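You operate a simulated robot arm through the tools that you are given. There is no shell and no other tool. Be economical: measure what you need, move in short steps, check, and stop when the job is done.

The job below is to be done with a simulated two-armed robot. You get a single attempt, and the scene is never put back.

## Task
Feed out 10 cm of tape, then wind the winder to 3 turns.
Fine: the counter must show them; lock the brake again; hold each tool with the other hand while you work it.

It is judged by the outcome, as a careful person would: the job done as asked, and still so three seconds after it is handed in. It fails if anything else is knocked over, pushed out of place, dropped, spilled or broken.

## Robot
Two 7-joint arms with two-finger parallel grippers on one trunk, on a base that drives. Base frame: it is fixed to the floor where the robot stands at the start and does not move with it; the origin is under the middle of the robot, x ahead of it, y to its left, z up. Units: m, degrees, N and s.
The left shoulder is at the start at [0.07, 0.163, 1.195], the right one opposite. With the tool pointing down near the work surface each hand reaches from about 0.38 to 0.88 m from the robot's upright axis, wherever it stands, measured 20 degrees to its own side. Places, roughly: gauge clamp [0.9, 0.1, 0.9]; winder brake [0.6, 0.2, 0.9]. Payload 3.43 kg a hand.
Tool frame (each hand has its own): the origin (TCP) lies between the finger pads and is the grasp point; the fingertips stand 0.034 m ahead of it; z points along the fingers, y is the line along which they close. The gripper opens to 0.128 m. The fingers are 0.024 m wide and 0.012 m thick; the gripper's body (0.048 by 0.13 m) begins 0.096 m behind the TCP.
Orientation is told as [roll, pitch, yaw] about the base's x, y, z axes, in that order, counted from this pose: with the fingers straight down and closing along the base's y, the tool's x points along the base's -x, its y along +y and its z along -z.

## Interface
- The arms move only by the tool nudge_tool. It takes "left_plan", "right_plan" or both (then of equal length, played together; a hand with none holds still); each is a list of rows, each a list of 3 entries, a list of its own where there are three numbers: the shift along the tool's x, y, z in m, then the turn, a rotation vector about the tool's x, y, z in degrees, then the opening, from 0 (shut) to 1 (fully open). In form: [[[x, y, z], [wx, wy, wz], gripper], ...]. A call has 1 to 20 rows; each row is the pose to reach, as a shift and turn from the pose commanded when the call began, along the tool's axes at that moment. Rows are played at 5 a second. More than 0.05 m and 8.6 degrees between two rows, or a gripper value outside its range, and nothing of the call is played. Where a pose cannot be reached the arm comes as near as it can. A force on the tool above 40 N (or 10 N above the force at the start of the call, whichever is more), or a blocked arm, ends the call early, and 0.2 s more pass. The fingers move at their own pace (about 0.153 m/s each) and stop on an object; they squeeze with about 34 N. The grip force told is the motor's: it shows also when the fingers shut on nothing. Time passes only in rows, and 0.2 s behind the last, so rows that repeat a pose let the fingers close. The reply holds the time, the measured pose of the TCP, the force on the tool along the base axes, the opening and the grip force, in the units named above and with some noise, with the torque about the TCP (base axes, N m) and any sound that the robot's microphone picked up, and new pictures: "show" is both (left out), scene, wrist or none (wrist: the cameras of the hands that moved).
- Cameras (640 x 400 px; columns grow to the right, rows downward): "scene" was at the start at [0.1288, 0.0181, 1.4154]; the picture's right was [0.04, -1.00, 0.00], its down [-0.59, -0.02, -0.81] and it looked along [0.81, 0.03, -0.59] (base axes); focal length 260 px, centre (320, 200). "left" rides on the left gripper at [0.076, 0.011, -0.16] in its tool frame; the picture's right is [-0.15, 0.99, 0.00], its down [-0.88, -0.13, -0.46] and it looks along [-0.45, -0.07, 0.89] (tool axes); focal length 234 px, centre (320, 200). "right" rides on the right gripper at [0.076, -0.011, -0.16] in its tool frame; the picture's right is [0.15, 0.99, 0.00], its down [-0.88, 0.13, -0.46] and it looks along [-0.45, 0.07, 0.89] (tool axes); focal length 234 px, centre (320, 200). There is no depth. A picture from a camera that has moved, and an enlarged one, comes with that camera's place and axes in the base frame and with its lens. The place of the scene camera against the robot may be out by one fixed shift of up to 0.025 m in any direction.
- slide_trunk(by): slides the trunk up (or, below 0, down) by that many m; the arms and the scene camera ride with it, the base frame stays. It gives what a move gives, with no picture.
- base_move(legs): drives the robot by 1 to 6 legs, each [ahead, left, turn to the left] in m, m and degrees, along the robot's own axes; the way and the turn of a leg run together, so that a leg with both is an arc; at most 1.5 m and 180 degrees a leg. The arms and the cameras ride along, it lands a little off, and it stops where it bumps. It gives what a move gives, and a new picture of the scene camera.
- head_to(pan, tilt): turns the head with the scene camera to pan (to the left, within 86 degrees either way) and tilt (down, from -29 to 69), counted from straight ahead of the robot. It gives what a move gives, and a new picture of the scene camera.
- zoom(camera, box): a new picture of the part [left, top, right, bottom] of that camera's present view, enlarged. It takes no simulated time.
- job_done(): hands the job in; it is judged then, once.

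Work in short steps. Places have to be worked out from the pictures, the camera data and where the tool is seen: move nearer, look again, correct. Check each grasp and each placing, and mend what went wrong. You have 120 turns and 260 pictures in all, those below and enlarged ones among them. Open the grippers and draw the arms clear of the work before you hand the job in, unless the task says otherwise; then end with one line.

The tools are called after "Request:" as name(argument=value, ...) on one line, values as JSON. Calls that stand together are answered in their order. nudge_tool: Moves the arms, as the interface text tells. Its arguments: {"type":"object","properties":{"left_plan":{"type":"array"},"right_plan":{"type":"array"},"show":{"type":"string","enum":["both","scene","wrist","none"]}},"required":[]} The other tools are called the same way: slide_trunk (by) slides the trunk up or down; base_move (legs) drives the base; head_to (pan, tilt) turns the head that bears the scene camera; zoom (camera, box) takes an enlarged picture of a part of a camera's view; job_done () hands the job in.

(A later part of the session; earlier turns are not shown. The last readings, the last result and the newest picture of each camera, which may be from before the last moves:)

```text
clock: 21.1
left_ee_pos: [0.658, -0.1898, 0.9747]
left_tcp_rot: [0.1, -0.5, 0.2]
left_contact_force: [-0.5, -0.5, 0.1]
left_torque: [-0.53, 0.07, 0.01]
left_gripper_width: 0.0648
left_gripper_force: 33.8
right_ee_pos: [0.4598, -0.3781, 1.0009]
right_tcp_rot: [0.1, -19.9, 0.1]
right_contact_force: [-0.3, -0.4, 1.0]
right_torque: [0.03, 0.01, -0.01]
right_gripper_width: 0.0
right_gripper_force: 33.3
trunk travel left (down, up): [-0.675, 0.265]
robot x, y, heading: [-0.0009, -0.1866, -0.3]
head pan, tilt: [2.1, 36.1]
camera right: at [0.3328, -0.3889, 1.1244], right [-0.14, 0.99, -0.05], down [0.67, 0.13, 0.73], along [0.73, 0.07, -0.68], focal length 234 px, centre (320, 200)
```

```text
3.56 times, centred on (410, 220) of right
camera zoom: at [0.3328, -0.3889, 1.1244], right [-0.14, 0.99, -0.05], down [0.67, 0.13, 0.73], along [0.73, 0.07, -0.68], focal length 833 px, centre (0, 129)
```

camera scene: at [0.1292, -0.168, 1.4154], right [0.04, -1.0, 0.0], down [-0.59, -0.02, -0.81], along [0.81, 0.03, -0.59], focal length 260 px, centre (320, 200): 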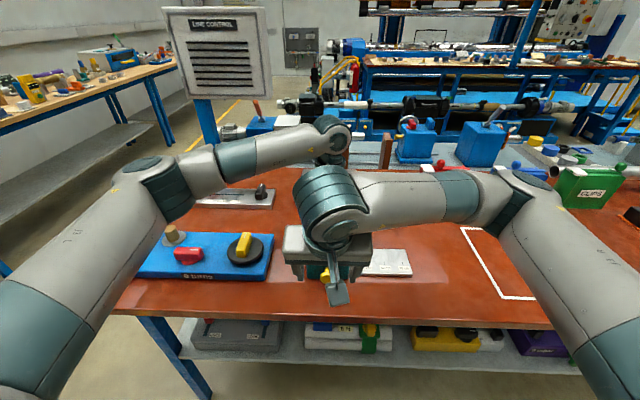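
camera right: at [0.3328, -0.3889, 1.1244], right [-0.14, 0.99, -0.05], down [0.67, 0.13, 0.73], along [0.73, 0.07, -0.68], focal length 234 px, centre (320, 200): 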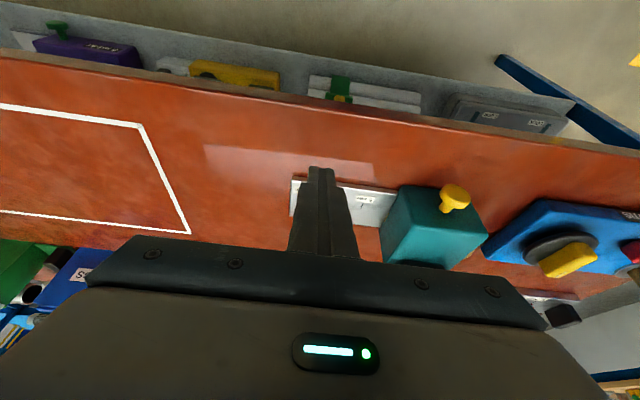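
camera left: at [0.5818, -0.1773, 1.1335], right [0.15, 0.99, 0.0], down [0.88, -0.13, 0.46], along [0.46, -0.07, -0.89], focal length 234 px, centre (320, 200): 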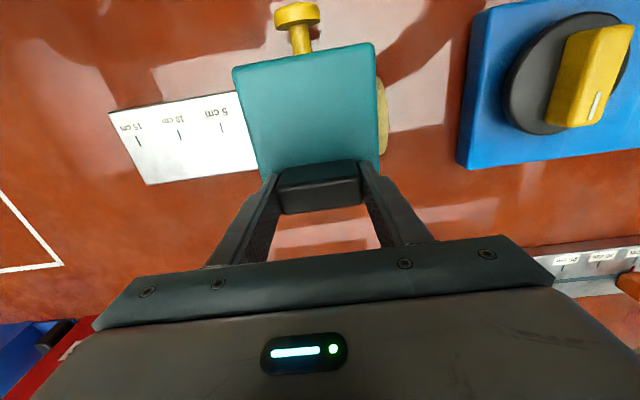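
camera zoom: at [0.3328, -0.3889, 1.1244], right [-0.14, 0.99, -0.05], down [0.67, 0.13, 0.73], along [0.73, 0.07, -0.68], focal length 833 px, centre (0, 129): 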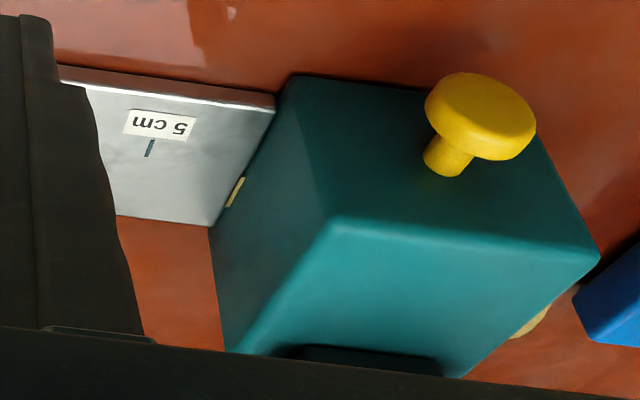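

A small tape stub is visible at the side slot, so each press feeds little. I return to the plunger and press deeper, step by step, watching force.

Request:
nudge_tool(right_plan=[[[0.01, 0.04, 0.005], [0, 0, 0], 0], [[0.01, 0.08, 0.02], [0, 0, 0], 0], [[0.01, 0.12, 0.04], [0, 0, 0], 0], [[0.01, 0.16, 0.06], [0, 0, 0], 0], [[0.01, 0.19, 0.07], [0, 0, 0], 0], [[-0.0182, 0.19, 0.0803], [0, 0, 0], 0], [[-0.0276, 0.19, 0.0837], [0, 0, 0], 0], [[-0.0342, 0.19, 0.0861], [0, 0, 0], 0], [[-0.039, 0.19, 0.0878], [0, 0, 0], 0], [[-0.042, 0.19, 0.0889], [0, 0, 0], 0]], show="none")

Request:
zoom(camera="left", box=[80, 0, 440, 225])

```text
clock: 23.3
left_ee_pos: [0.6591, -0.1879, 0.9746]
left_tcp_rot: [0.1, -0.6, 0.1]
left_contact_force: [11.6, 0.4, -0.3]
left_torque: [-0.05, -0.76, -0.15]
left_gripper_width: 0.0648
left_gripper_force: 34.1
right_ee_pos: [0.5278, -0.1878, 0.9311]
right_tcp_rot: [0.0, -20.0, 0.1]
right_contact_force: [-13.9, -0.8, 3.9]
right_torque: [-0.05, 0.36, -0.03]
right_gripper_width: 0.0
right_gripper_force: 32.8
trunk travel left (down, up): [-0.675, 0.265]
robot x, y, heading: [-0.0026, -0.1876, 0.2]
head pan, tilt: [2.1, 36.1]
heard: click
```

```text
1.78 times, centred on (260, 112) of left
camera zoom: at [0.582, -0.177, 1.1338], right [0.14, 0.99, 0.0], down [0.88, -0.13, 0.46], along [0.46, -0.07, -0.89], focal length 416 px, centre (427, 356)
```

zoom: 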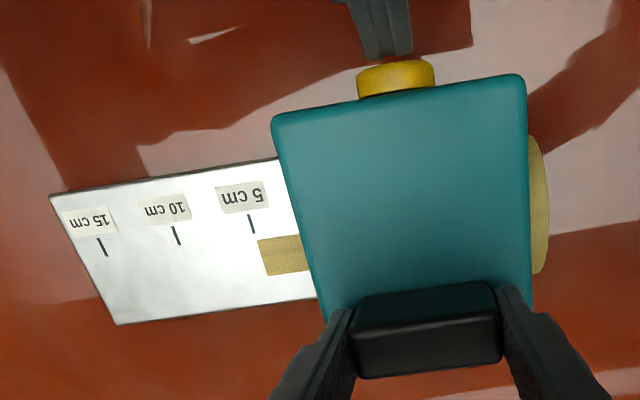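

The full stroke fed tape to about the 5 cm mark. I release and read it closely.

Request:
nudge_tool(right_plan=[[[0.02, 0, -0.0073], [0, 0, 0], 0], [[0.04, 0, -0.0146], [0, 0, 0], 0], [[0.05, 0, -0.018], [0, 0, 0], 0]], show="none")

Request:
zoom(camera="left", box=[100, 80, 300, 200])

```text
clock: 24.1
left_ee_pos: [0.6576, -0.1888, 0.974]
left_tcp_rot: [0.1, -0.4, -0.1]
left_contact_force: [-1.5, 0.8, 1.0]
left_torque: [-0.07, -0.13, -0.04]
left_gripper_width: 0.0646
left_gripper_force: 33.8
right_ee_pos: [0.475, -0.1881, 0.9308]
right_tcp_rot: [0.1, -20.1, 0.0]
right_contact_force: [-0.2, -0.1, 0.8]
right_torque: [0.01, -0.01, 0.0]
right_gripper_width: 0.0
right_gripper_force: 32.8
trunk travel left (down, up): [-0.675, 0.265]
robot x, y, heading: [0.0, -0.1862, -0.1]
head pan, tilt: [2.1, 36.1]
```

```text
3.20 times, centred on (200, 140) of left
camera zoom: at [0.5813, -0.1773, 1.1338], right [0.15, 0.99, 0.0], down [0.88, -0.13, 0.46], along [0.46, -0.07, -0.89], focal length 749 px, centre (704, 392)
```

zoom: 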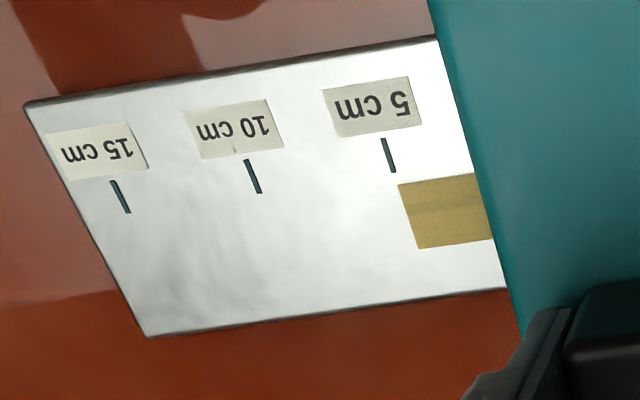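

The tape end lines up exactly with 5 cm. One more full stroke should give 10 cm.

Request:
nudge_tool(right_plan=[[[-0.025, 0, 0.009], [0, 0, 0], 0], [[-0.035, 0, 0.0127], [0, 0, 0], 0], [[-0.043, 0, 0.0154], [0, 0, 0], 0], [[-0.048, 0, 0.0172], [0, 0, 0], 0], [[-0.0505, 0, 0.0182], [0, 0, 0], 0], [[-0.0505, 0, 0.0182], [0, 0, 0], 0], [[-0.03, 0, 0.0109], [0, 0, 0], 0], [[-0.01, 0, 0.0036], [0, 0, 0], 0], [[0, 0, 0], [0, 0, 0], 0]], show="none")

Request:
zoom(camera="left", box=[100, 80, 300, 200])

```text
clock: 26.1
left_ee_pos: [0.6589, -0.1894, 0.9745]
left_tcp_rot: [0.0, -0.4, 0.0]
left_contact_force: [-2.4, 0.3, 1.6]
left_torque: [-0.31, -0.04, -0.08]
left_gripper_width: 0.0646
left_gripper_force: 34.2
right_ee_pos: [0.4757, -0.1885, 0.9318]
right_tcp_rot: [-0.1, -20.0, -0.1]
right_contact_force: [0.6, 0.1, 0.5]
right_torque: [-0.02, -0.03, 0.03]
right_gripper_width: 0.0
right_gripper_force: 32.8
trunk travel left (down, up): [-0.675, 0.265]
robot x, y, heading: [0.0041, -0.1885, 0.1]
head pan, tilt: [2.1, 36.1]
heard: click
```

```text
3.20 times, centred on (200, 140) of left
camera zoom: at [0.5812, -0.1774, 1.1338], right [0.15, 0.99, 0.0], down [0.88, -0.13, 0.46], along [0.46, -0.07, -0.89], focal length 749 px, centre (704, 392)
```

zoom: 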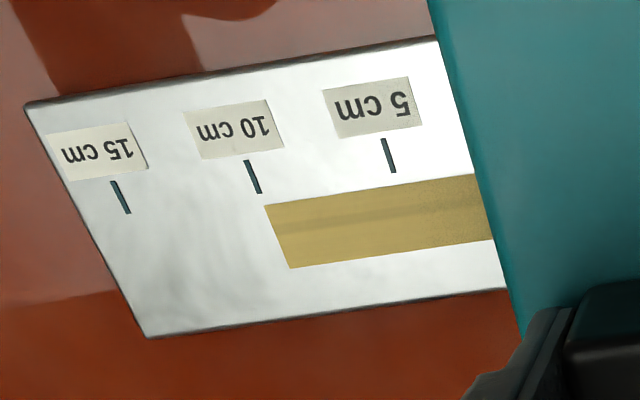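

Tape is at 10 cm. I withdraw the right hand, open the left, and lift it clear.

Request:
nudge_tool(right_plan=[[[0.01, 0, -0.01], [0, 0, 0], 0], [[0.01, -0.03, -0.03], [0, 0, 0], 0], [[0.01, -0.06, -0.06], [0, 5, 0], 0.2], [[0.01, -0.09, -0.09], [0, 12, 0], 0.4], [[0.01, -0.12, -0.12], [0, 20, 0], 0.6], [[0.01, -0.15, -0.15], [0, 20, 0], 0.6]], left_plan=[[[0, 0, 0], [0, 0, 0], 0.8], [[0, 0, 0], [0, 0, 0], 0.8], [[0, 0, -0.03], [0, 0, 0], 0.8], [[0, 0, -0.07], [0, 0, 0], 0.8], [[0, 0, -0.11], [0, 0, 0], 0.8], [[0, 0, -0.15], [0, 0, 0], 0.8]], show="wrist")

```text
clock: 27.5
left_ee_pos: [0.656, -0.1912, 1.126]
left_tcp_rot: [0.1, -0.5, 0.0]
left_contact_force: [-1.0, 0.0, -0.1]
left_torque: [0.03, -0.02, -0.03]
left_gripper_width: 0.1021
left_gripper_force: 0.1
right_ee_pos: [0.4126, -0.3406, 1.0689]
right_tcp_rot: [0.0, 0.1, 0.1]
right_contact_force: [-0.5, -0.8, 0.0]
right_torque: [0.05, 0.0, 0.01]
right_gripper_width: 0.0768
right_gripper_force: 0.0
trunk travel left (down, up): [-0.675, 0.265]
robot x, y, heading: [-0.0004, -0.1855, -0.2]
head pan, tilt: [2.1, 36.1]
camera right: at [0.3363, -0.3497, 1.2289], right [-0.15, 0.99, 0.0], down [0.88, 0.13, 0.46], along [0.45, 0.07, -0.89], focal length 234 px, centre (320, 200)
camera left: at [0.5783, -0.1787, 1.285], right [0.15, 0.99, 0.0], down [0.88, -0.13, 0.46], along [0.46, -0.07, -0.89], focal length 234 px, centre (320, 200)
```

right: 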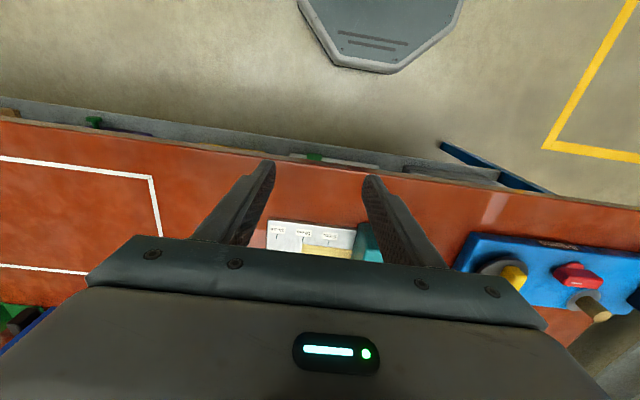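
left: 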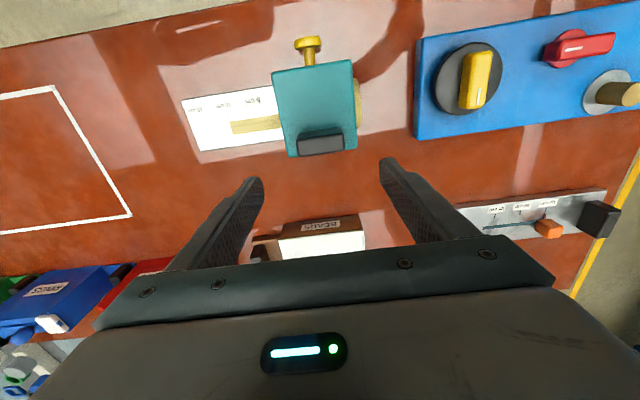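

Tape unchanged and the dispenser is in place. I drive left so the winder is in front of the robot.

Request:
base_move(legs=[[0, 0.37, 0]])

Request:
zoom(camera="left", box=[0, 0, 640, 240])

Request:
zoom(camera="right", box=[200, 100, 640, 300])

```text
clock: 29.9
left_ee_pos: [0.6581, 0.179, 1.1232]
left_tcp_rot: [0.0, -0.5, -0.2]
left_contact_force: [0.4, -0.2, 0.7]
left_torque: [0.0, -0.02, 0.05]
left_gripper_width: 0.1023
left_gripper_force: 0.0
right_ee_pos: [0.415, 0.0312, 1.0688]
right_tcp_rot: [0.0, -0.1, -0.2]
right_contact_force: [0.3, 0.1, -1.0]
right_torque: [-0.02, -0.03, 0.0]
right_gripper_width: 0.0767
right_gripper_force: 0.0
trunk travel left (down, up): [-0.675, 0.265]
robot x, y, heading: [0.0005, 0.1805, -0.0]
head pan, tilt: [2.1, 36.1]
camera scene: at [0.1297, 0.2004, 1.4154], right [0.03, -1.0, 0.0], down [-0.59, -0.02, -0.81], along [0.81, 0.03, -0.59], focal length 260 px, centre (320, 200)
```

scene: 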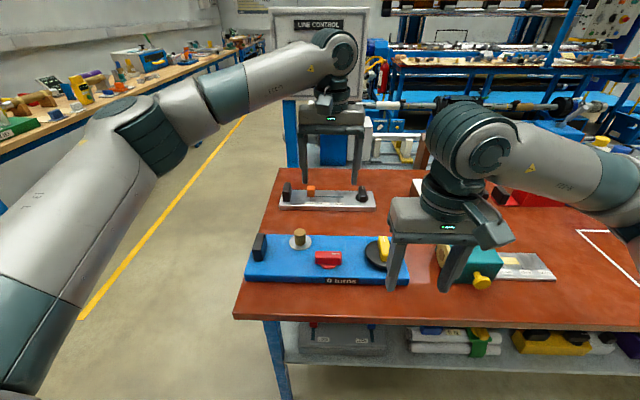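

```text
1.00 times, centred on (320, 120) of left (not enlarged: the box is as wide or as high as the picture)
camera zoom: at [0.5814, 0.191, 1.2835], right [0.15, 0.99, 0.0], down [0.88, -0.13, 0.46], along [0.46, -0.07, -0.89], focal length 234 px, centre (320, 280)
```

zoom: 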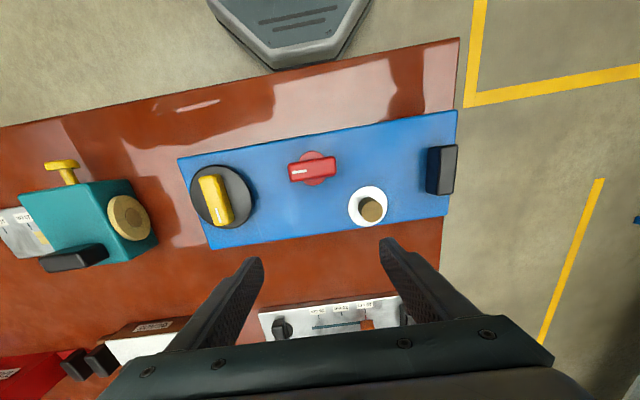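

```text
1.45 times, centred on (420, 200) of right
camera zoom: at [0.3385, 0.0212, 1.2281], right [-0.14, 0.99, 0.0], down [0.88, 0.13, 0.46], along [0.45, 0.07, -0.89], focal length 341 px, centre (174, 200)
```

zoom: 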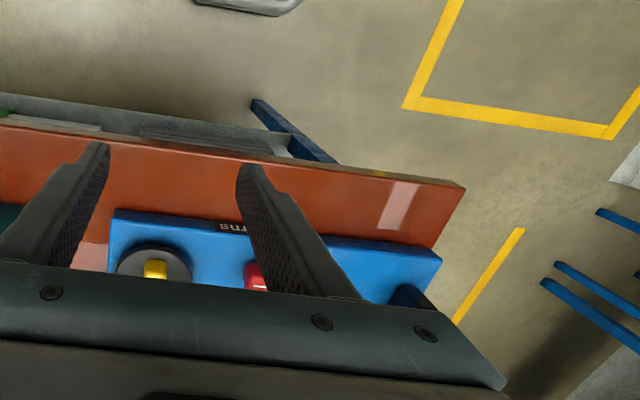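

Positions: hold block ≈[0.62,0.363], top z≈0.93; brake ≈[0.596,0.178]; yellow handle ≈[0.614,0.028]. I bring the left hand above the hold block.

Request:
nudge_tool(left_plan=[[[0.007, 0.04, 0.01], [0, 0, 0], 0.8], [[0.014, 0.08, 0.03], [0, 0, 0], 0.8], [[0.022, 0.12, 0.06], [0, 0, 0], 0.8], [[0.03, 0.155, 0.09], [0, 0, 0], 0.8], [[0.038, 0.184, 0.12], [0, 0, 0], 0.8]], show="both")

```text
refused: row 3 steps farther than a row can; nothing moved
```

Request:
nudge_tool(left_plan=[[[0.006, 0.032, 0.02], [0, 0, 0], 0.8], [[0.013, 0.064, 0.04], [0, 0, 0], 0.8], [[0.019, 0.095, 0.06], [0, 0, 0], 0.8], [[0.026, 0.126, 0.08], [0, 0, 0], 0.8], [[0.032, 0.156, 0.1], [0, 0, 0], 0.8], [[0.038, 0.184, 0.12], [0, 0, 0], 0.8]], show="both")

```text
clock: 31.3
left_ee_pos: [0.6194, 0.3632, 1.0032]
left_tcp_rot: [-0.1, -0.4, -0.2]
left_contact_force: [0.4, 0.3, -0.1]
left_torque: [-0.02, 0.01, -0.02]
left_gripper_width: 0.1024
left_gripper_force: 0.0
right_ee_pos: [0.4142, 0.0321, 1.068]
right_tcp_rot: [-0.1, 0.1, -0.3]
right_contact_force: [-0.3, 0.1, -0.4]
right_torque: [-0.02, -0.01, 0.01]
right_gripper_width: 0.0768
right_gripper_force: 0.1
trunk travel left (down, up): [-0.675, 0.265]
robot x, y, heading: [0.0002, 0.186, -0.3]
head pan, tilt: [2.1, 36.1]
camera scene: at [0.1295, 0.2022, 1.4155], right [0.03, -1.0, 0.0], down [-0.59, -0.02, -0.81], along [0.81, 0.03, -0.59], focal length 260 px, centre (320, 200)
camera left: at [0.5439, 0.376, 1.1624], right [0.15, 0.99, 0.0], down [0.88, -0.13, 0.46], along [0.46, -0.07, -0.89], focal length 234 px, centre (320, 200)
```

scene: 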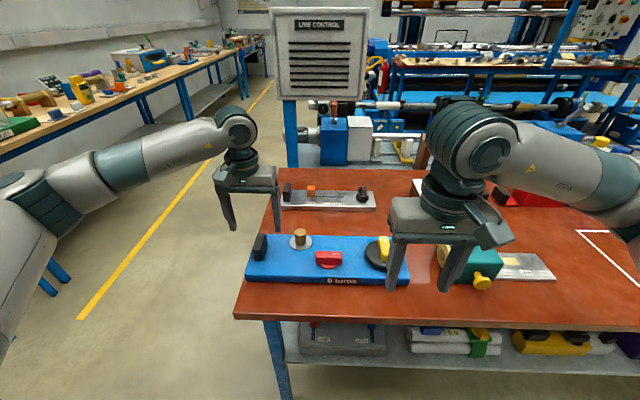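
left: 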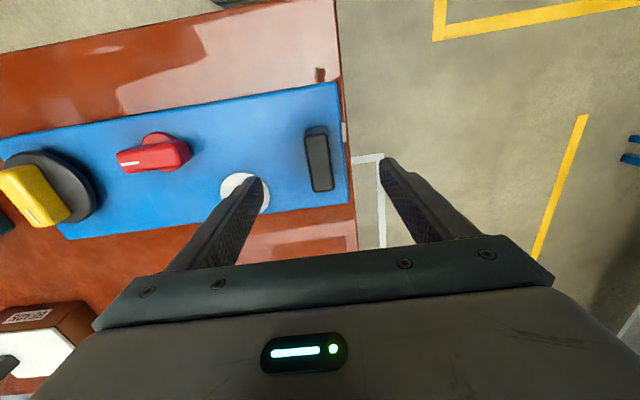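

Aligned over the block. I narrow the gripper to miss the peg and descend to z≈0.93.

Request:
nudge_tool(left_plan=[[[0, 0, 0], [0, 0, 0], 0.55], [[0, 0, 0.03], [0, 0, 0], 0.55], [[0, 0, 0.055], [0, 0, 0], 0.55], [[0, 0, 0.073], [0, 0, 0], 0.55]], show="both")

Request:
zoom(camera="scene", box=[210, 200, 370, 300])

```text
clock: 32.3
left_ee_pos: [0.6224, 0.364, 0.9303]
left_tcp_rot: [0.0, -0.4, -0.2]
left_contact_force: [-0.2, -0.1, 0.2]
left_torque: [-0.04, 0.0, -0.01]
left_gripper_width: 0.0706
left_gripper_force: 0.1
right_ee_pos: [0.4144, 0.0315, 1.0681]
right_tcp_rot: [0.0, 0.0, -0.3]
right_contact_force: [0.0, 1.1, 0.5]
right_torque: [0.02, 0.0, 0.01]
right_gripper_width: 0.0765
right_gripper_force: 0.0
trunk travel left (down, up): [-0.675, 0.265]
robot x, y, heading: [-0.0007, 0.1856, -0.3]
head pan, tilt: [2.1, 36.1]
camera scene: at [0.1298, 0.201, 1.4154], right [0.03, -1.0, 0.0], down [-0.59, -0.02, -0.81], along [0.81, 0.03, -0.59], focal length 260 px, centre (320, 200)
camera left: at [0.5455, 0.3753, 1.0891], right [0.15, 0.99, 0.0], down [0.88, -0.13, 0.46], along [0.46, -0.07, -0.89], focal length 234 px, centre (320, 200)
```

scene: 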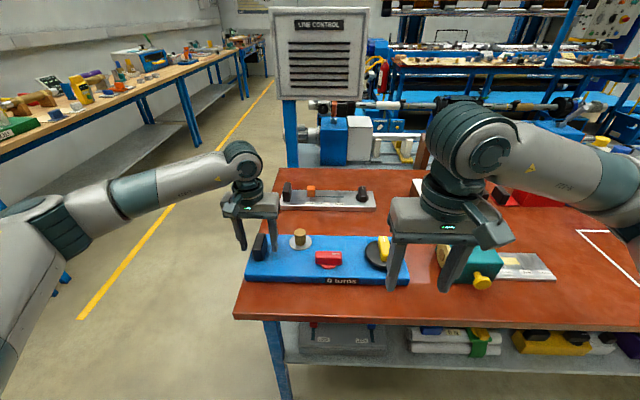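
left: 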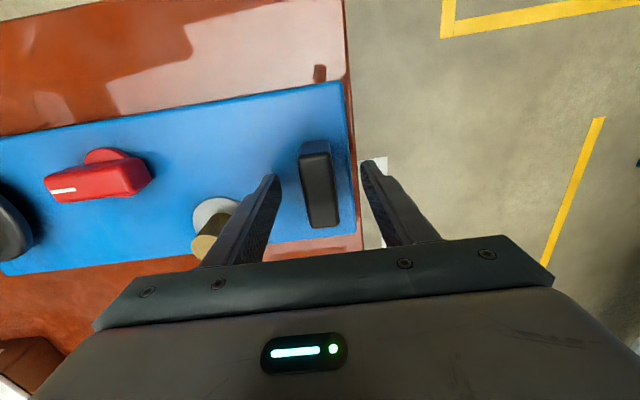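

```text
4.00 times, centred on (290, 250) of scene
camera zoom: at [0.1298, 0.201, 1.4154], right [0.03, -1.0, 0.0], down [-0.59, -0.02, -0.81], along [0.81, 0.03, -0.59], focal length 1038 px, centre (440, 0)
```

zoom: 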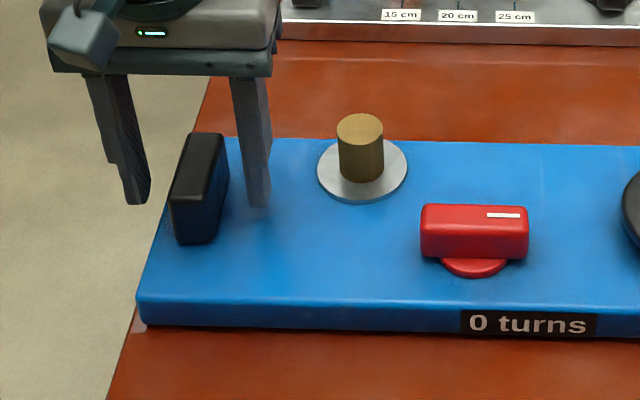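

Fingers flank the block. I close the left hand, and at the same time raise the right hand over toward the brake for a look.

Request:
nudge_tool(left_plan=[[[0.002, 0, 0.004], [0, 0, 0], 0.1], [[0.002, 0, 0.004], [0, 0, 0], 0.1], [[0.002, 0, 0.004], [0, 0, 0], 0.1], [[0.002, 0, 0.004], [0, 0, 0], 0.1]], show="none")

Request:
nudge_tool(right_plan=[[[-0.035, 0.025, -0.01], [0, 0, 8], 0.6], [[-0.07, 0.05, -0.01], [0, 0, 16], 0.6], [[-0.105, 0.075, 0.01], [0, 0, 24], 0.6], [[-0.14, 0.1, 0.01], [0, 0, 32], 0.6], [[-0.16, 0.125, 0.02], [0, 0, 40], 0.6], [[-0.181, 0.147, 0.03], [0, 0, 48], 0.6], [[-0.181, 0.147, 0.03], [0, 0, 56], 0.6], [[-0.181, 0.147, 0.03], [0, 0, 64], 0.6], [[-0.181, 0.147, 0.03], [0, 0, 72], 0.6], [[-0.181, 0.147, 0.03], [0, 0, 80], 0.6], [[-0.181, 0.147, 0.03], [0, 0, 88], 0.6]], show="both")

```text
clock: 33.3
left_ee_pos: [0.62, 0.3635, 0.928]
left_tcp_rot: [0.0, -0.6, -0.1]
left_contact_force: [6.3, 0.6, 13.0]
left_torque: [-0.75, 0.13, 0.52]
left_gripper_width: 0.0257
left_gripper_force: 33.7
right_ee_pos: [0.4137, 0.0303, 1.0693]
right_tcp_rot: [0.0, 0.0, -0.2]
right_contact_force: [-0.1, -0.2, -0.5]
right_torque: [-0.01, 0.04, 0.01]
right_gripper_width: 0.0765
right_gripper_force: 0.1
trunk travel left (down, up): [-0.675, 0.265]
robot x, y, heading: [0.003, 0.184, -0.4]
head pan, tilt: [2.1, 36.1]
```

```text
clock: 35.7
left_ee_pos: [0.6205, 0.3628, 0.9275]
left_tcp_rot: [0.0, -0.5, -0.2]
left_contact_force: [-2.7, -0.9, 11.8]
left_torque: [-0.78, 0.21, -0.05]
left_gripper_width: 0.0257
left_gripper_force: 34.1
right_ee_pos: [0.5963, 0.178, 1.0396]
right_tcp_rot: [0.1, 0.0, -88.3]
right_contact_force: [0.4, 0.1, -0.2]
right_torque: [0.02, 0.01, 0.01]
right_gripper_width: 0.0769
right_gripper_force: 0.0
trunk travel left (down, up): [-0.675, 0.265]
robot x, y, heading: [0.0005, 0.1808, -0.3]
head pan, tilt: [2.1, 36.1]
camera scene: at [0.1282, 0.2003, 1.4156], right [0.03, -1.0, 0.0], down [-0.59, -0.02, -0.81], along [0.81, 0.03, -0.59], focal length 260 px, centre (320, 200)
camera right: at [0.5816, 0.254, 1.199], right [0.98, 0.17, 0.0], down [0.15, -0.88, 0.46], along [0.08, -0.45, -0.89], focal length 234 px, centre (320, 200)
```

scene: 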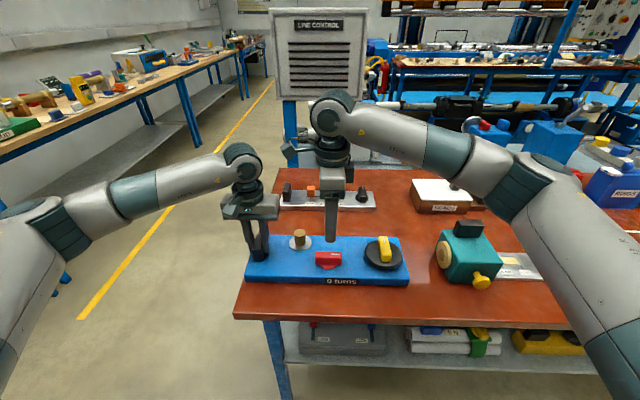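
right: 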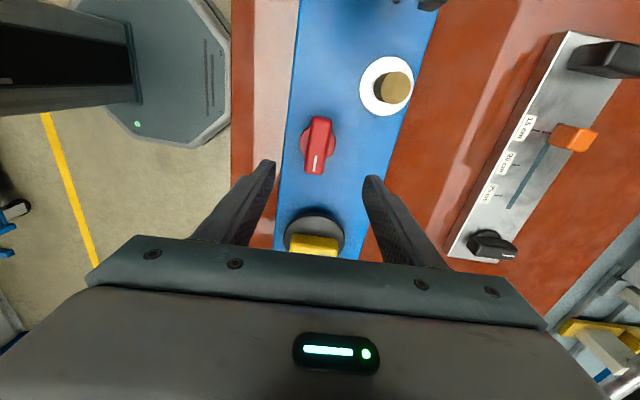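

The left hand holds the winder and the right is over the brake with fingers closing along x. I ease the left hand up 3 mm to relieve its 12 N vertical load and lower the right hand for a refined look.

Request:
nudge_tool(left_plan=[[[0, 0, -0.002], [0, 0, 0], 0.1], [[0, 0, -0.003], [0, 0, 0], 0.1], [[0, 0, -0.003], [0, 0, 0], 0.1]], right_plan=[[[0, 0, 0.03], [0, 0, 0.8], 0.6], [[0, 0, 0.055], [0, 0, 1.5], 0.6], [[0, 0, 0.07], [0, 0, 1.5], 0.6]], show="wrist")

Request:
zoom(camera="scene", box=[230, 200, 420, 300])

```text
clock: 36.5
left_ee_pos: [0.6205, 0.3648, 0.9281]
left_tcp_rot: [0.0, -0.4, -0.1]
left_contact_force: [0.3, 0.0, 0.3]
left_torque: [0.55, -0.03, -0.06]
left_gripper_width: 0.0255
left_gripper_force: 34.4
right_ee_pos: [0.5976, 0.1768, 0.9674]
right_tcp_rot: [0.0, 0.0, -89.7]
right_contact_force: [0.7, -0.3, 0.8]
right_torque: [0.04, 0.02, 0.01]
right_gripper_width: 0.077
right_gripper_force: 0.1
trunk travel left (down, up): [-0.675, 0.265]
robot x, y, heading: [0.002, 0.1829, -0.2]
head pan, tilt: [2.1, 36.1]
camera right: at [0.5852, 0.2547, 1.1279], right [0.99, 0.15, 0.0], down [0.13, -0.88, 0.46], along [0.07, -0.45, -0.89], focal length 234 px, centre (320, 200)
camera left: at [0.5441, 0.3757, 1.0881], right [0.15, 0.99, 0.0], down [0.88, -0.13, 0.46], along [0.46, -0.07, -0.89], focal length 234 px, centre (320, 200)
```

right: 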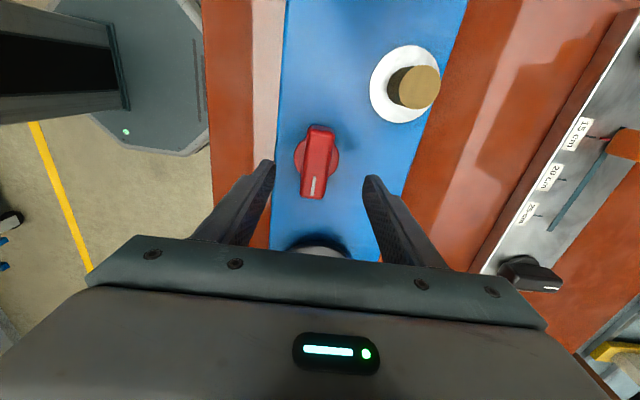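
left: 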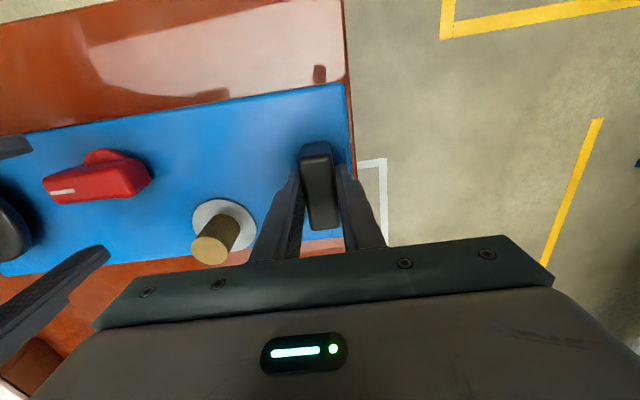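

```text
3.37 times, centred on (325, 250) of scene
camera zoom: at [0.13, 0.2006, 1.4153], right [0.03, -1.0, 0.0], down [-0.59, -0.02, -0.81], along [0.81, 0.03, -0.59], focal length 874 px, centre (303, 32)
```

zoom: 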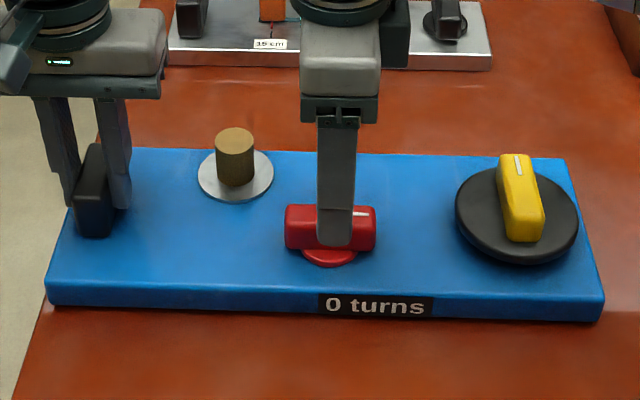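

Brake bar centre refined to [0.592,0.186], top z≈0.924. I centre the right hand, descend to 0.934 and close gently.

Request:
nudge_tool(right_plan=[[[0.009, -0.005, 0.01], [0, 0, 0], 0.6], [[0.009, -0.005, 0.0335], [0, 0, 0], 0.6], [[0.009, -0.005, 0.0335], [0, 0, 0], 0.1], [[0.009, -0.005, 0.0335], [0, 0, 0], 0.1], [[0.009, -0.005, 0.0335], [0, 0, 0], 0.1]], show="wrist")

```text
clock: 37.7
left_ee_pos: [0.6207, 0.363, 0.9287]
left_tcp_rot: [-0.1, -0.4, -0.2]
left_contact_force: [-4.2, -1.7, 0.4]
left_torque: [0.43, 0.21, -0.73]
left_gripper_width: 0.0255
left_gripper_force: 33.8
right_ee_pos: [0.5907, 0.1855, 0.9355]
right_tcp_rot: [0.0, 0.0, -89.8]
right_contact_force: [3.5, 1.8, -0.4]
right_torque: [0.07, -0.2, -0.04]
right_gripper_width: 0.0257
right_gripper_force: 33.2
trunk travel left (down, up): [-0.675, 0.265]
robot x, y, heading: [0.0008, 0.185, -0.2]
head pan, tilt: [2.1, 36.1]
camera right: at [0.5798, 0.263, 1.0953], right [0.99, 0.15, 0.0], down [0.13, -0.88, 0.46], along [0.07, -0.45, -0.89], focal length 234 px, centre (320, 200)
```

right: 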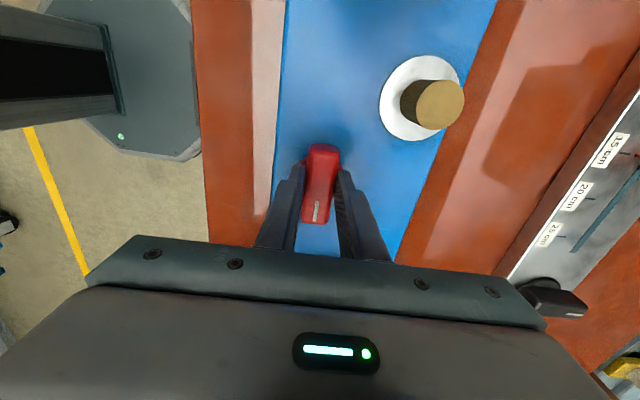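

The bar is gripped. I test-turn the brake 16° counter-clockwise (from above) and check the torque.

Request:
nudge_tool(right_plan=[[[0, 0, 0], [0, 0, -5], 0.1], [[0, 0, 0], [0, 0, -10], 0.1], [[0, 0, 0], [0, 0, -16], 0.1]], show="wrist")

```text
clock: 38.5
left_ee_pos: [0.6211, 0.3637, 0.929]
left_tcp_rot: [0.0, -0.5, 0.0]
left_contact_force: [0.8, 1.8, -4.2]
left_torque: [0.56, -0.34, 0.03]
left_gripper_width: 0.0255
left_gripper_force: 33.4
right_ee_pos: [0.5917, 0.1865, 0.935]
right_tcp_rot: [-0.1, 0.0, -73.7]
right_contact_force: [-1.9, -1.7, 6.8]
right_torque: [0.71, 0.09, -0.01]
right_gripper_width: 0.0257
right_gripper_force: 34.2
trunk travel left (down, up): [-0.675, 0.265]
robot x, y, heading: [-0.0003, 0.182, -0.2]
head pan, tilt: [2.1, 36.1]
camera right: at [0.5586, 0.2573, 1.0951], right [0.91, 0.42, 0.0], down [0.37, -0.81, 0.46], along [0.19, -0.41, -0.89], focal length 234 px, centre (320, 200)
```

right: 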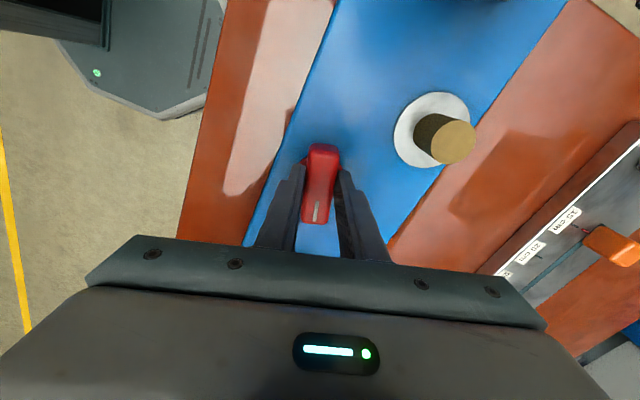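

It turns freely. I continue to a total of about 90°, listening for a click or stop.

Request:
nudge_tool(right_plan=[[[0, 0, 0], [0, 0, -8], 0.1], [[0, 0, 0], [0, 0, -16], 0.1], [[0, 0, 0], [0, 0, -24], 0.1], [[0, 0, 0], [0, 0, -32], 0.1], [[0, 0, 0], [0, 0, -40], 0.1], [[0, 0, 0], [0, 0, -48], 0.1], [[0, 0, 0], [0, 0, -56], 0.1], [[0, 0, 0], [0, 0, -64], 0.1], [[0, 0, 0], [0, 0, -70], 0.1], [[0, 0, 0], [0, 0, -74], 0.1]], show="wrist")

```text
clock: 40.3
left_ee_pos: [0.6209, 0.3667, 0.9292]
left_tcp_rot: [0.3, -0.5, 0.2]
left_contact_force: [3.9, 2.1, 0.0]
left_torque: [-0.13, 0.27, 0.64]
left_gripper_width: 0.0257
left_gripper_force: 33.8
right_ee_pos: [0.5896, 0.1839, 0.9347]
right_tcp_rot: [-0.6, -0.1, -12.5]
right_contact_force: [-5.9, -2.8, 5.7]
right_torque: [0.02, -0.58, -0.05]
right_gripper_width: 0.0255
right_gripper_force: 34.1
trunk travel left (down, up): [-0.675, 0.265]
robot x, y, heading: [0.0005, 0.1841, -0.2]
head pan, tilt: [2.1, 36.1]
stopped in row 8 (right hand): the force on the tool passed its limit (the readings are from after the stop); the commanded pose is now the measured one
camera right: at [0.5145, 0.1916, 1.0947], right [0.07, 1.0, -0.01], down [0.89, -0.06, 0.46], along [0.45, -0.04, -0.89], focal length 234 px, centre (320, 200)
```

right: 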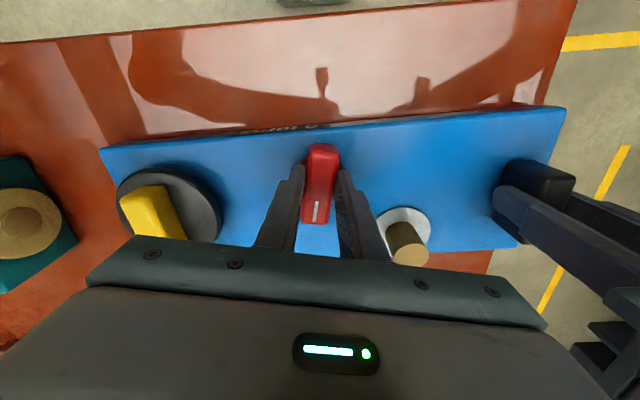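

It stopped near 77°. I try a few more degrees gently to tell an end stop from off-axis load.

Request:
nudge_tool(right_plan=[[[0, 0, 0], [0, 0, 0], 0.1], [[0, 0, 0], [0, 0, -3], 0.1], [[0, 0, 0], [0, 0, -6], 0.1]], show="none")

Request:
zoom(camera="scene", box=[230, 200, 420, 300])

```text
clock: 41.1
left_ee_pos: [0.6212, 0.3677, 0.9297]
left_tcp_rot: [0.4, -0.4, 0.1]
left_contact_force: [8.3, 5.9, -1.6]
left_torque: [0.14, -0.41, 1.03]
left_gripper_width: 0.0259
left_gripper_force: 33.4
right_ee_pos: [0.5916, 0.182, 0.9362]
right_tcp_rot: [-0.5, -0.1, -6.7]
right_contact_force: [-9.0, -7.8, 11.8]
right_torque: [0.2, -0.21, -0.04]
right_gripper_width: 0.0254
right_gripper_force: 33.6
trunk travel left (down, up): [-0.675, 0.265]
robot x, y, heading: [-0.0005, 0.1862, 0.0]
head pan, tilt: [2.1, 36.1]
```

```text
3.37 times, centred on (325, 250) of scene
camera zoom: at [0.1287, 0.2003, 1.4156], right [0.03, -1.0, 0.0], down [-0.59, -0.02, -0.81], along [0.81, 0.03, -0.59], focal length 874 px, centre (303, 32)
```

zoom: 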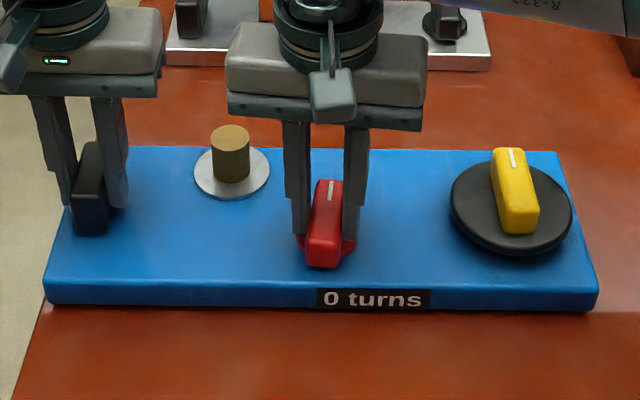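

Still turning without a stop (torque is nil), so I finish the last 7°.

Request:
nudge_tool(right_plan=[[[0, 0, 0], [0, 0, -3], 0.1], [[0, 0, 0], [0, 0, -6.5], 0.1]], show="none")

```text
clock: 41.7
left_ee_pos: [0.6204, 0.3663, 0.931]
left_tcp_rot: [0.5, -0.5, 0.1]
left_contact_force: [7.9, 11.2, -5.1]
left_torque: [0.27, -0.47, 0.92]
left_gripper_width: 0.0257
left_gripper_force: 34.2
right_ee_pos: [0.5905, 0.1824, 0.9359]
right_tcp_rot: [-0.6, 0.0, 0.0]
right_contact_force: [-9.4, -14.4, 15.2]
right_torque: [0.08, -0.38, -0.03]
right_gripper_width: 0.0257
right_gripper_force: 34.1
trunk travel left (down, up): [-0.675, 0.265]
robot x, y, heading: [-0.0023, 0.1801, -0.2]
head pan, tilt: [2.1, 36.1]
```

Brake is at 90°. I release it and lift, then look at everything.

Request:
nudge_tool(right_plan=[[[0, 0, 0], [0, 0, 0], 0.5], [[0, 0, 0], [0, 0, 0], 0.5], [[0, 0, -0.03], [0, 0, 0], 0.5], [[0, 0, -0.06], [0, 0, 0], 0.5], [[0, -0.04, -0.08], [0, 0, 0], 0.5], [[-0.01, -0.08, -0.08], [0, 0, 0], 0.5], [[-0.02, -0.12, -0.08], [0, 0, 0], 0.5], [[-0.025, -0.15, -0.08], [0, 0, 0], 0.5]], show="both")

Request:
zoom(camera="right", box=[200, 60, 520, 260])

```text
clock: 43.5
left_ee_pos: [0.6204, 0.3658, 0.9301]
left_tcp_rot: [0.3, -0.5, 0.1]
left_contact_force: [0.7, -0.3, 0.1]
left_torque: [0.0, -0.15, 0.07]
left_gripper_width: 0.0256
left_gripper_force: 33.6
right_ee_pos: [0.6169, 0.0315, 1.0154]
right_tcp_rot: [-0.4, 0.1, 0.0]
right_contact_force: [-0.1, 0.2, -0.6]
right_torque: [0.02, 0.02, -0.02]
right_gripper_width: 0.064
right_gripper_force: 0.0
trunk travel left (down, up): [-0.675, 0.265]
robot x, y, heading: [0.003, 0.1802, -0.1]
head pan, tilt: [2.1, 36.1]
camera scene: at [0.1295, 0.1998, 1.4155], right [0.03, -1.0, 0.0], down [-0.59, -0.02, -0.81], along [0.81, 0.03, -0.59], focal length 260 px, centre (320, 200)
camera right: at [0.5405, 0.0232, 1.1755], right [-0.15, 0.99, -0.01], down [0.88, 0.13, 0.45], along [0.45, 0.06, -0.89], focal length 234 px, centre (320, 200)
```

scene: 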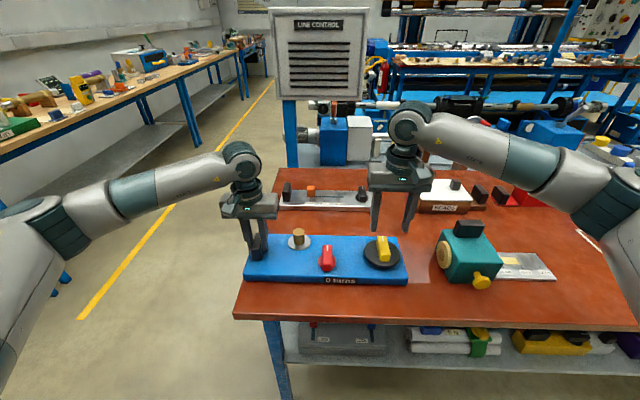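
right: 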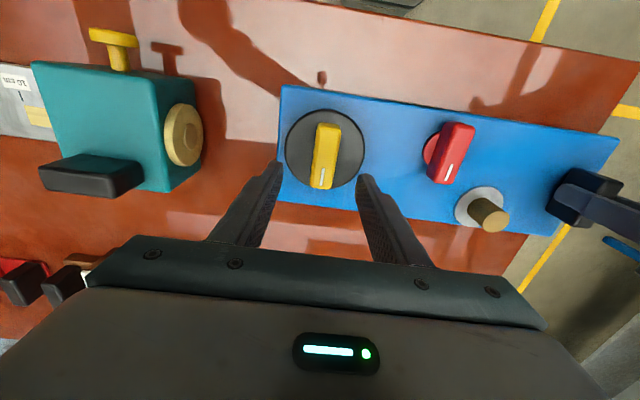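

```text
2.00 times, centred on (360, 160) of right
camera zoom: at [0.5405, 0.0232, 1.1755], right [-0.15, 0.99, -0.01], down [0.88, 0.13, 0.45], along [0.45, 0.06, -0.89], focal length 468 px, centre (240, 280)
```

zoom: 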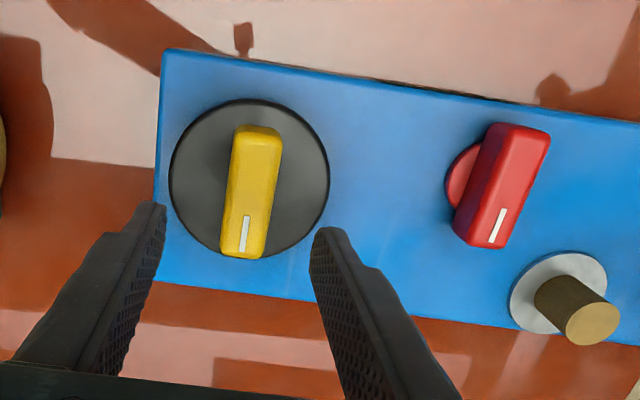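

Yellow handle: centre ≈[0.614,0.0385], top z≈0.945. Counter still reads 0. I centre the right hand, descend to 0.948 and close on the handle.

Request:
nudge_tool(right_plan=[[[0.003, 0.007, 0.02], [0, 0, 0], 0.5], [[0.003, 0.007, 0.05], [0, 0, 0], 0.5], [[0.003, 0.007, 0.067], [0, 0, 0], 0.5], [[0.003, 0.007, 0.067], [0, 0, 0], 0.1], [[0.003, 0.007, 0.067], [0, 0, 0], 0.1], [[0.003, 0.007, 0.067], [0, 0, 0], 0.1]], show="wrist")

Request:
zoom(camera="scene", box=[230, 200, 420, 300])

```text
clock: 44.9
left_ee_pos: [0.6213, 0.3675, 0.929]
left_tcp_rot: [0.4, -0.4, 0.2]
left_contact_force: [0.7, 17.6, 0.1]
left_torque: [-0.38, -0.29, -0.03]
left_gripper_width: 0.0255
left_gripper_force: 34.1
right_ee_pos: [0.613, 0.0383, 0.9496]
right_tcp_rot: [-0.6, 0.1, -0.2]
right_contact_force: [0.1, -17.8, 1.3]
right_torque: [0.01, 0.05, -0.03]
right_gripper_width: 0.0255
right_gripper_force: 34.2
trunk travel left (down, up): [-0.675, 0.265]
robot x, y, heading: [0.0026, 0.1858, -0.0]
head pan, tilt: [2.1, 36.1]
camera right: at [0.5381, 0.0303, 1.1086], right [-0.14, 0.99, -0.01], down [0.88, 0.13, 0.45], along [0.45, 0.06, -0.89], focal length 234 px, centre (320, 200)
```

right: 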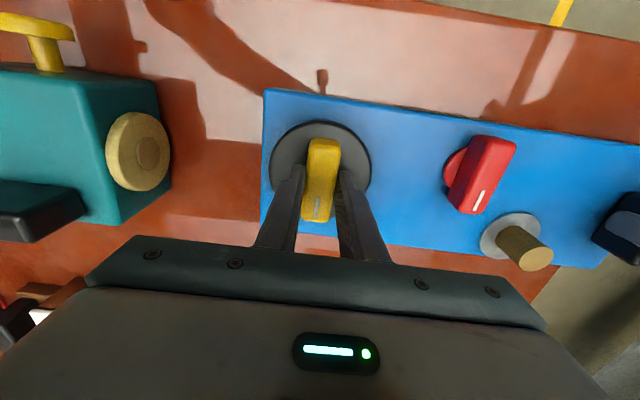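

```text
3.37 times, centred on (325, 250) of scene
camera zoom: at [0.1297, 0.2004, 1.4154], right [0.03, -1.0, 0.0], down [-0.59, -0.02, -0.81], along [0.81, 0.03, -0.59], focal length 874 px, centre (303, 32)
```

zoom: 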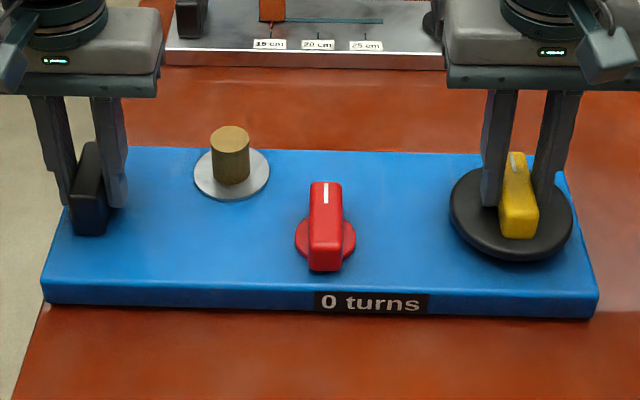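

Gripped, but 18 N sideways says I'm ~2 mm too far left; I correct that and test a clockwise turn.

Request:
nudge_tool(right_plan=[[[0, -0.002, 0], [0, 0, 0], 0.1], [[0, -0.002, 0], [0, 0, 5], 0.1], [[0, -0.002, 0], [0, 0, 12], 0.1], [[0, -0.002, 0], [0, 0, 20], 0.1]], show="none")

Request:
zoom(camera="scene", box=[230, 200, 420, 300])

```text
clock: 45.9
left_ee_pos: [0.6215, 0.3663, 0.9287]
left_tcp_rot: [0.3, -0.4, 0.0]
left_contact_force: [1.5, 17.9, 0.5]
left_torque: [0.08, -0.8, 0.12]
left_gripper_width: 0.0256
left_gripper_force: 34.1
right_ee_pos: [0.6141, 0.0378, 0.9487]
right_tcp_rot: [-0.5, -0.2, -20.2]
right_contact_force: [-1.0, -16.7, -0.2]
right_torque: [0.26, 0.79, 0.0]
right_gripper_width: 0.0254
right_gripper_force: 33.8
trunk travel left (down, up): [-0.675, 0.265]
robot x, y, heading: [0.0004, 0.1864, -0.0]
head pan, tilt: [2.1, 36.1]
```

```text
3.37 times, centred on (325, 250) of scene
camera zoom: at [0.1298, 0.2007, 1.4154], right [0.03, -1.0, 0.0], down [-0.59, -0.02, -0.81], along [0.81, 0.03, -0.59], focal length 874 px, centre (303, 32)
```

zoom: 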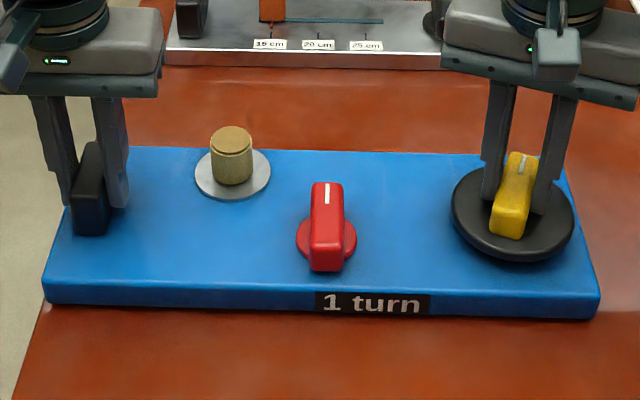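

The counter already shows 1 turn after 20°, so it is strongly geared. I relieve the sideways load by 3 mm and turn in small increments, reading the counter.

Request:
nudge_tool(right_plan=[[[-0.001, -0.0028, 0], [0, 0, 0], 0.1], [[-0.001, -0.0028, 0], [0, 0, 4], 0.1], [[-0.001, -0.0028, 0], [0, 0, 8], 0.1]], show="none")

Request:
zoom(camera="scene", box=[230, 200, 420, 300])

```text
clock: 46.7
left_ee_pos: [0.6209, 0.364, 0.9293]
left_tcp_rot: [0.2, -0.4, 0.0]
left_contact_force: [1.2, 1.0, 0.2]
left_torque: [0.22, -0.2, 0.18]
left_gripper_width: 0.0257
left_gripper_force: 34.3
right_ee_pos: [0.6121, 0.0365, 0.9489]
right_tcp_rot: [-0.4, -0.1, -28.1]
right_contact_force: [-0.5, -0.4, 0.5]
right_torque: [0.47, 0.17, 0.0]
right_gripper_width: 0.0255
right_gripper_force: 33.8
trunk travel left (down, up): [-0.675, 0.265]
robot x, y, heading: [0.0013, 0.1828, -0.3]
head pan, tilt: [2.1, 36.1]
```

```text
3.37 times, centred on (325, 250) of scene
camera zoom: at [0.13, 0.2006, 1.4154], right [0.03, -1.0, 0.0], down [-0.59, -0.02, -0.81], along [0.81, 0.03, -0.59], focal length 874 px, centre (303, 32)
```

zoom: 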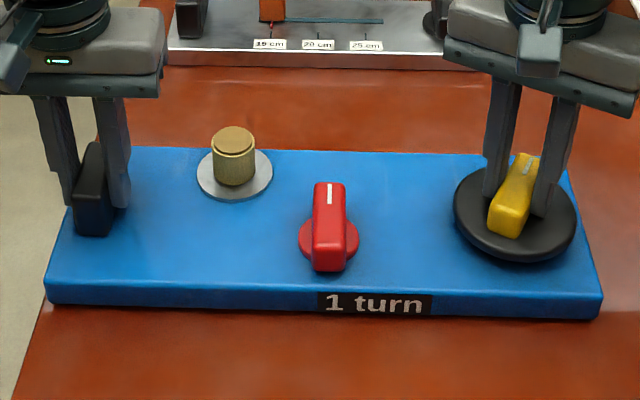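

Loads have vanished. I keep turning in small steps to find where it changes to 2.

Request:
nudge_tool(right_plan=[[[0, 0, 0], [0, 0, 4], 0.1], [[0, 0, 0], [0, 0, 9], 0.1], [[0, 0, 0], [0, 0, 13], 0.1]], show="none")

Request:
zoom(camera="scene", box=[230, 200, 420, 300])

```text
clock: 47.5
left_ee_pos: [0.6214, 0.3659, 0.9299]
left_tcp_rot: [0.0, -0.6, -0.1]
left_contact_force: [-0.9, -12.3, -0.2]
left_torque: [-0.08, -0.37, -0.02]
left_gripper_width: 0.0257
left_gripper_force: 33.8
right_ee_pos: [0.6129, 0.0362, 0.9491]
right_tcp_rot: [-0.3, -0.2, -41.0]
right_contact_force: [0.2, 11.9, 0.5]
right_torque: [0.83, 0.35, 0.01]
right_gripper_width: 0.0255
right_gripper_force: 34.0
trunk travel left (down, up): [-0.675, 0.265]
robot x, y, heading: [-0.0015, 0.1789, -0.5]
head pan, tilt: [2.1, 36.1]
```

```text
3.37 times, centred on (325, 250) of scene
camera zoom: at [0.13, 0.2006, 1.4154], right [0.03, -1.0, 0.0], down [-0.59, -0.02, -0.81], along [0.81, 0.03, -0.59], focal length 874 px, centre (303, 32)
```

zoom: 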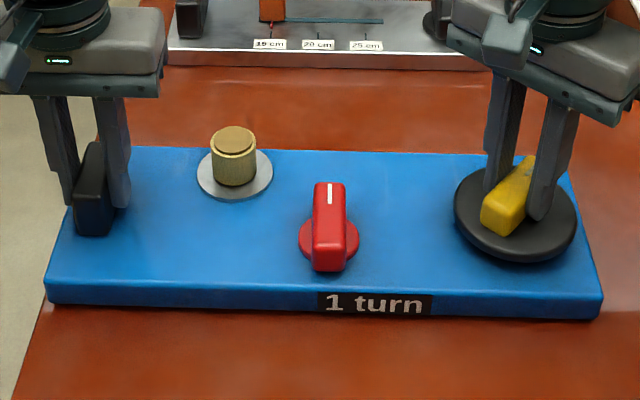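

Still 1 at 41°. I relieve the load by 2 mm and go on to ~50°.

Request:
nudge_tool(right_plan=[[[0.001, 0.001, 0], [0, 0, 3], 0.1], [[0.001, 0.001, 0], [0, 0, 6], 0.1], [[0.001, 0.001, 0], [0, 0, 6], 0.1]], show="none")

Request:
zoom(camera="scene", box=[230, 200, 420, 300])

```text
clock: 48.3
left_ee_pos: [0.6214, 0.3664, 0.9293]
left_tcp_rot: [0.3, -0.4, -0.1]
left_contact_force: [-0.5, -15.3, 0.5]
left_torque: [-0.26, -0.04, -0.05]
left_gripper_width: 0.0256
left_gripper_force: 33.9
right_ee_pos: [0.6134, 0.0371, 0.9491]
right_tcp_rot: [-0.3, -0.2, -47.0]
right_contact_force: [0.0, 16.7, -0.4]
right_torque: [0.91, 0.07, 0.01]
right_gripper_width: 0.0253
right_gripper_force: 34.1
trunk travel left (down, up): [-0.675, 0.265]
robot x, y, heading: [-0.001, 0.1841, -0.3]
head pan, tilt: [2.1, 36.1]
```

```text
3.37 times, centred on (325, 250) of scene
camera zoom: at [0.13, 0.2006, 1.4154], right [0.03, -1.0, 0.0], down [-0.59, -0.02, -0.81], along [0.81, 0.03, -0.59], focal length 874 px, centre (303, 32)
```

zoom: 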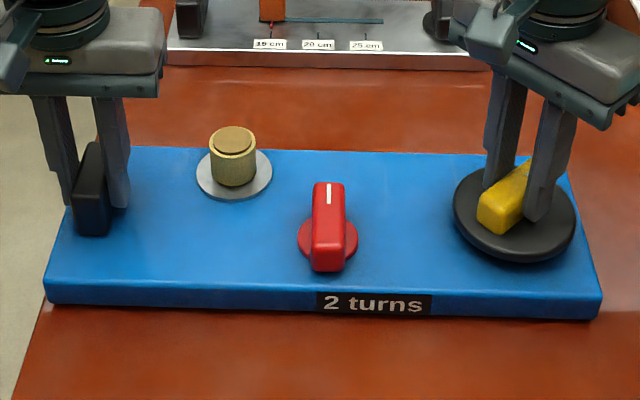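

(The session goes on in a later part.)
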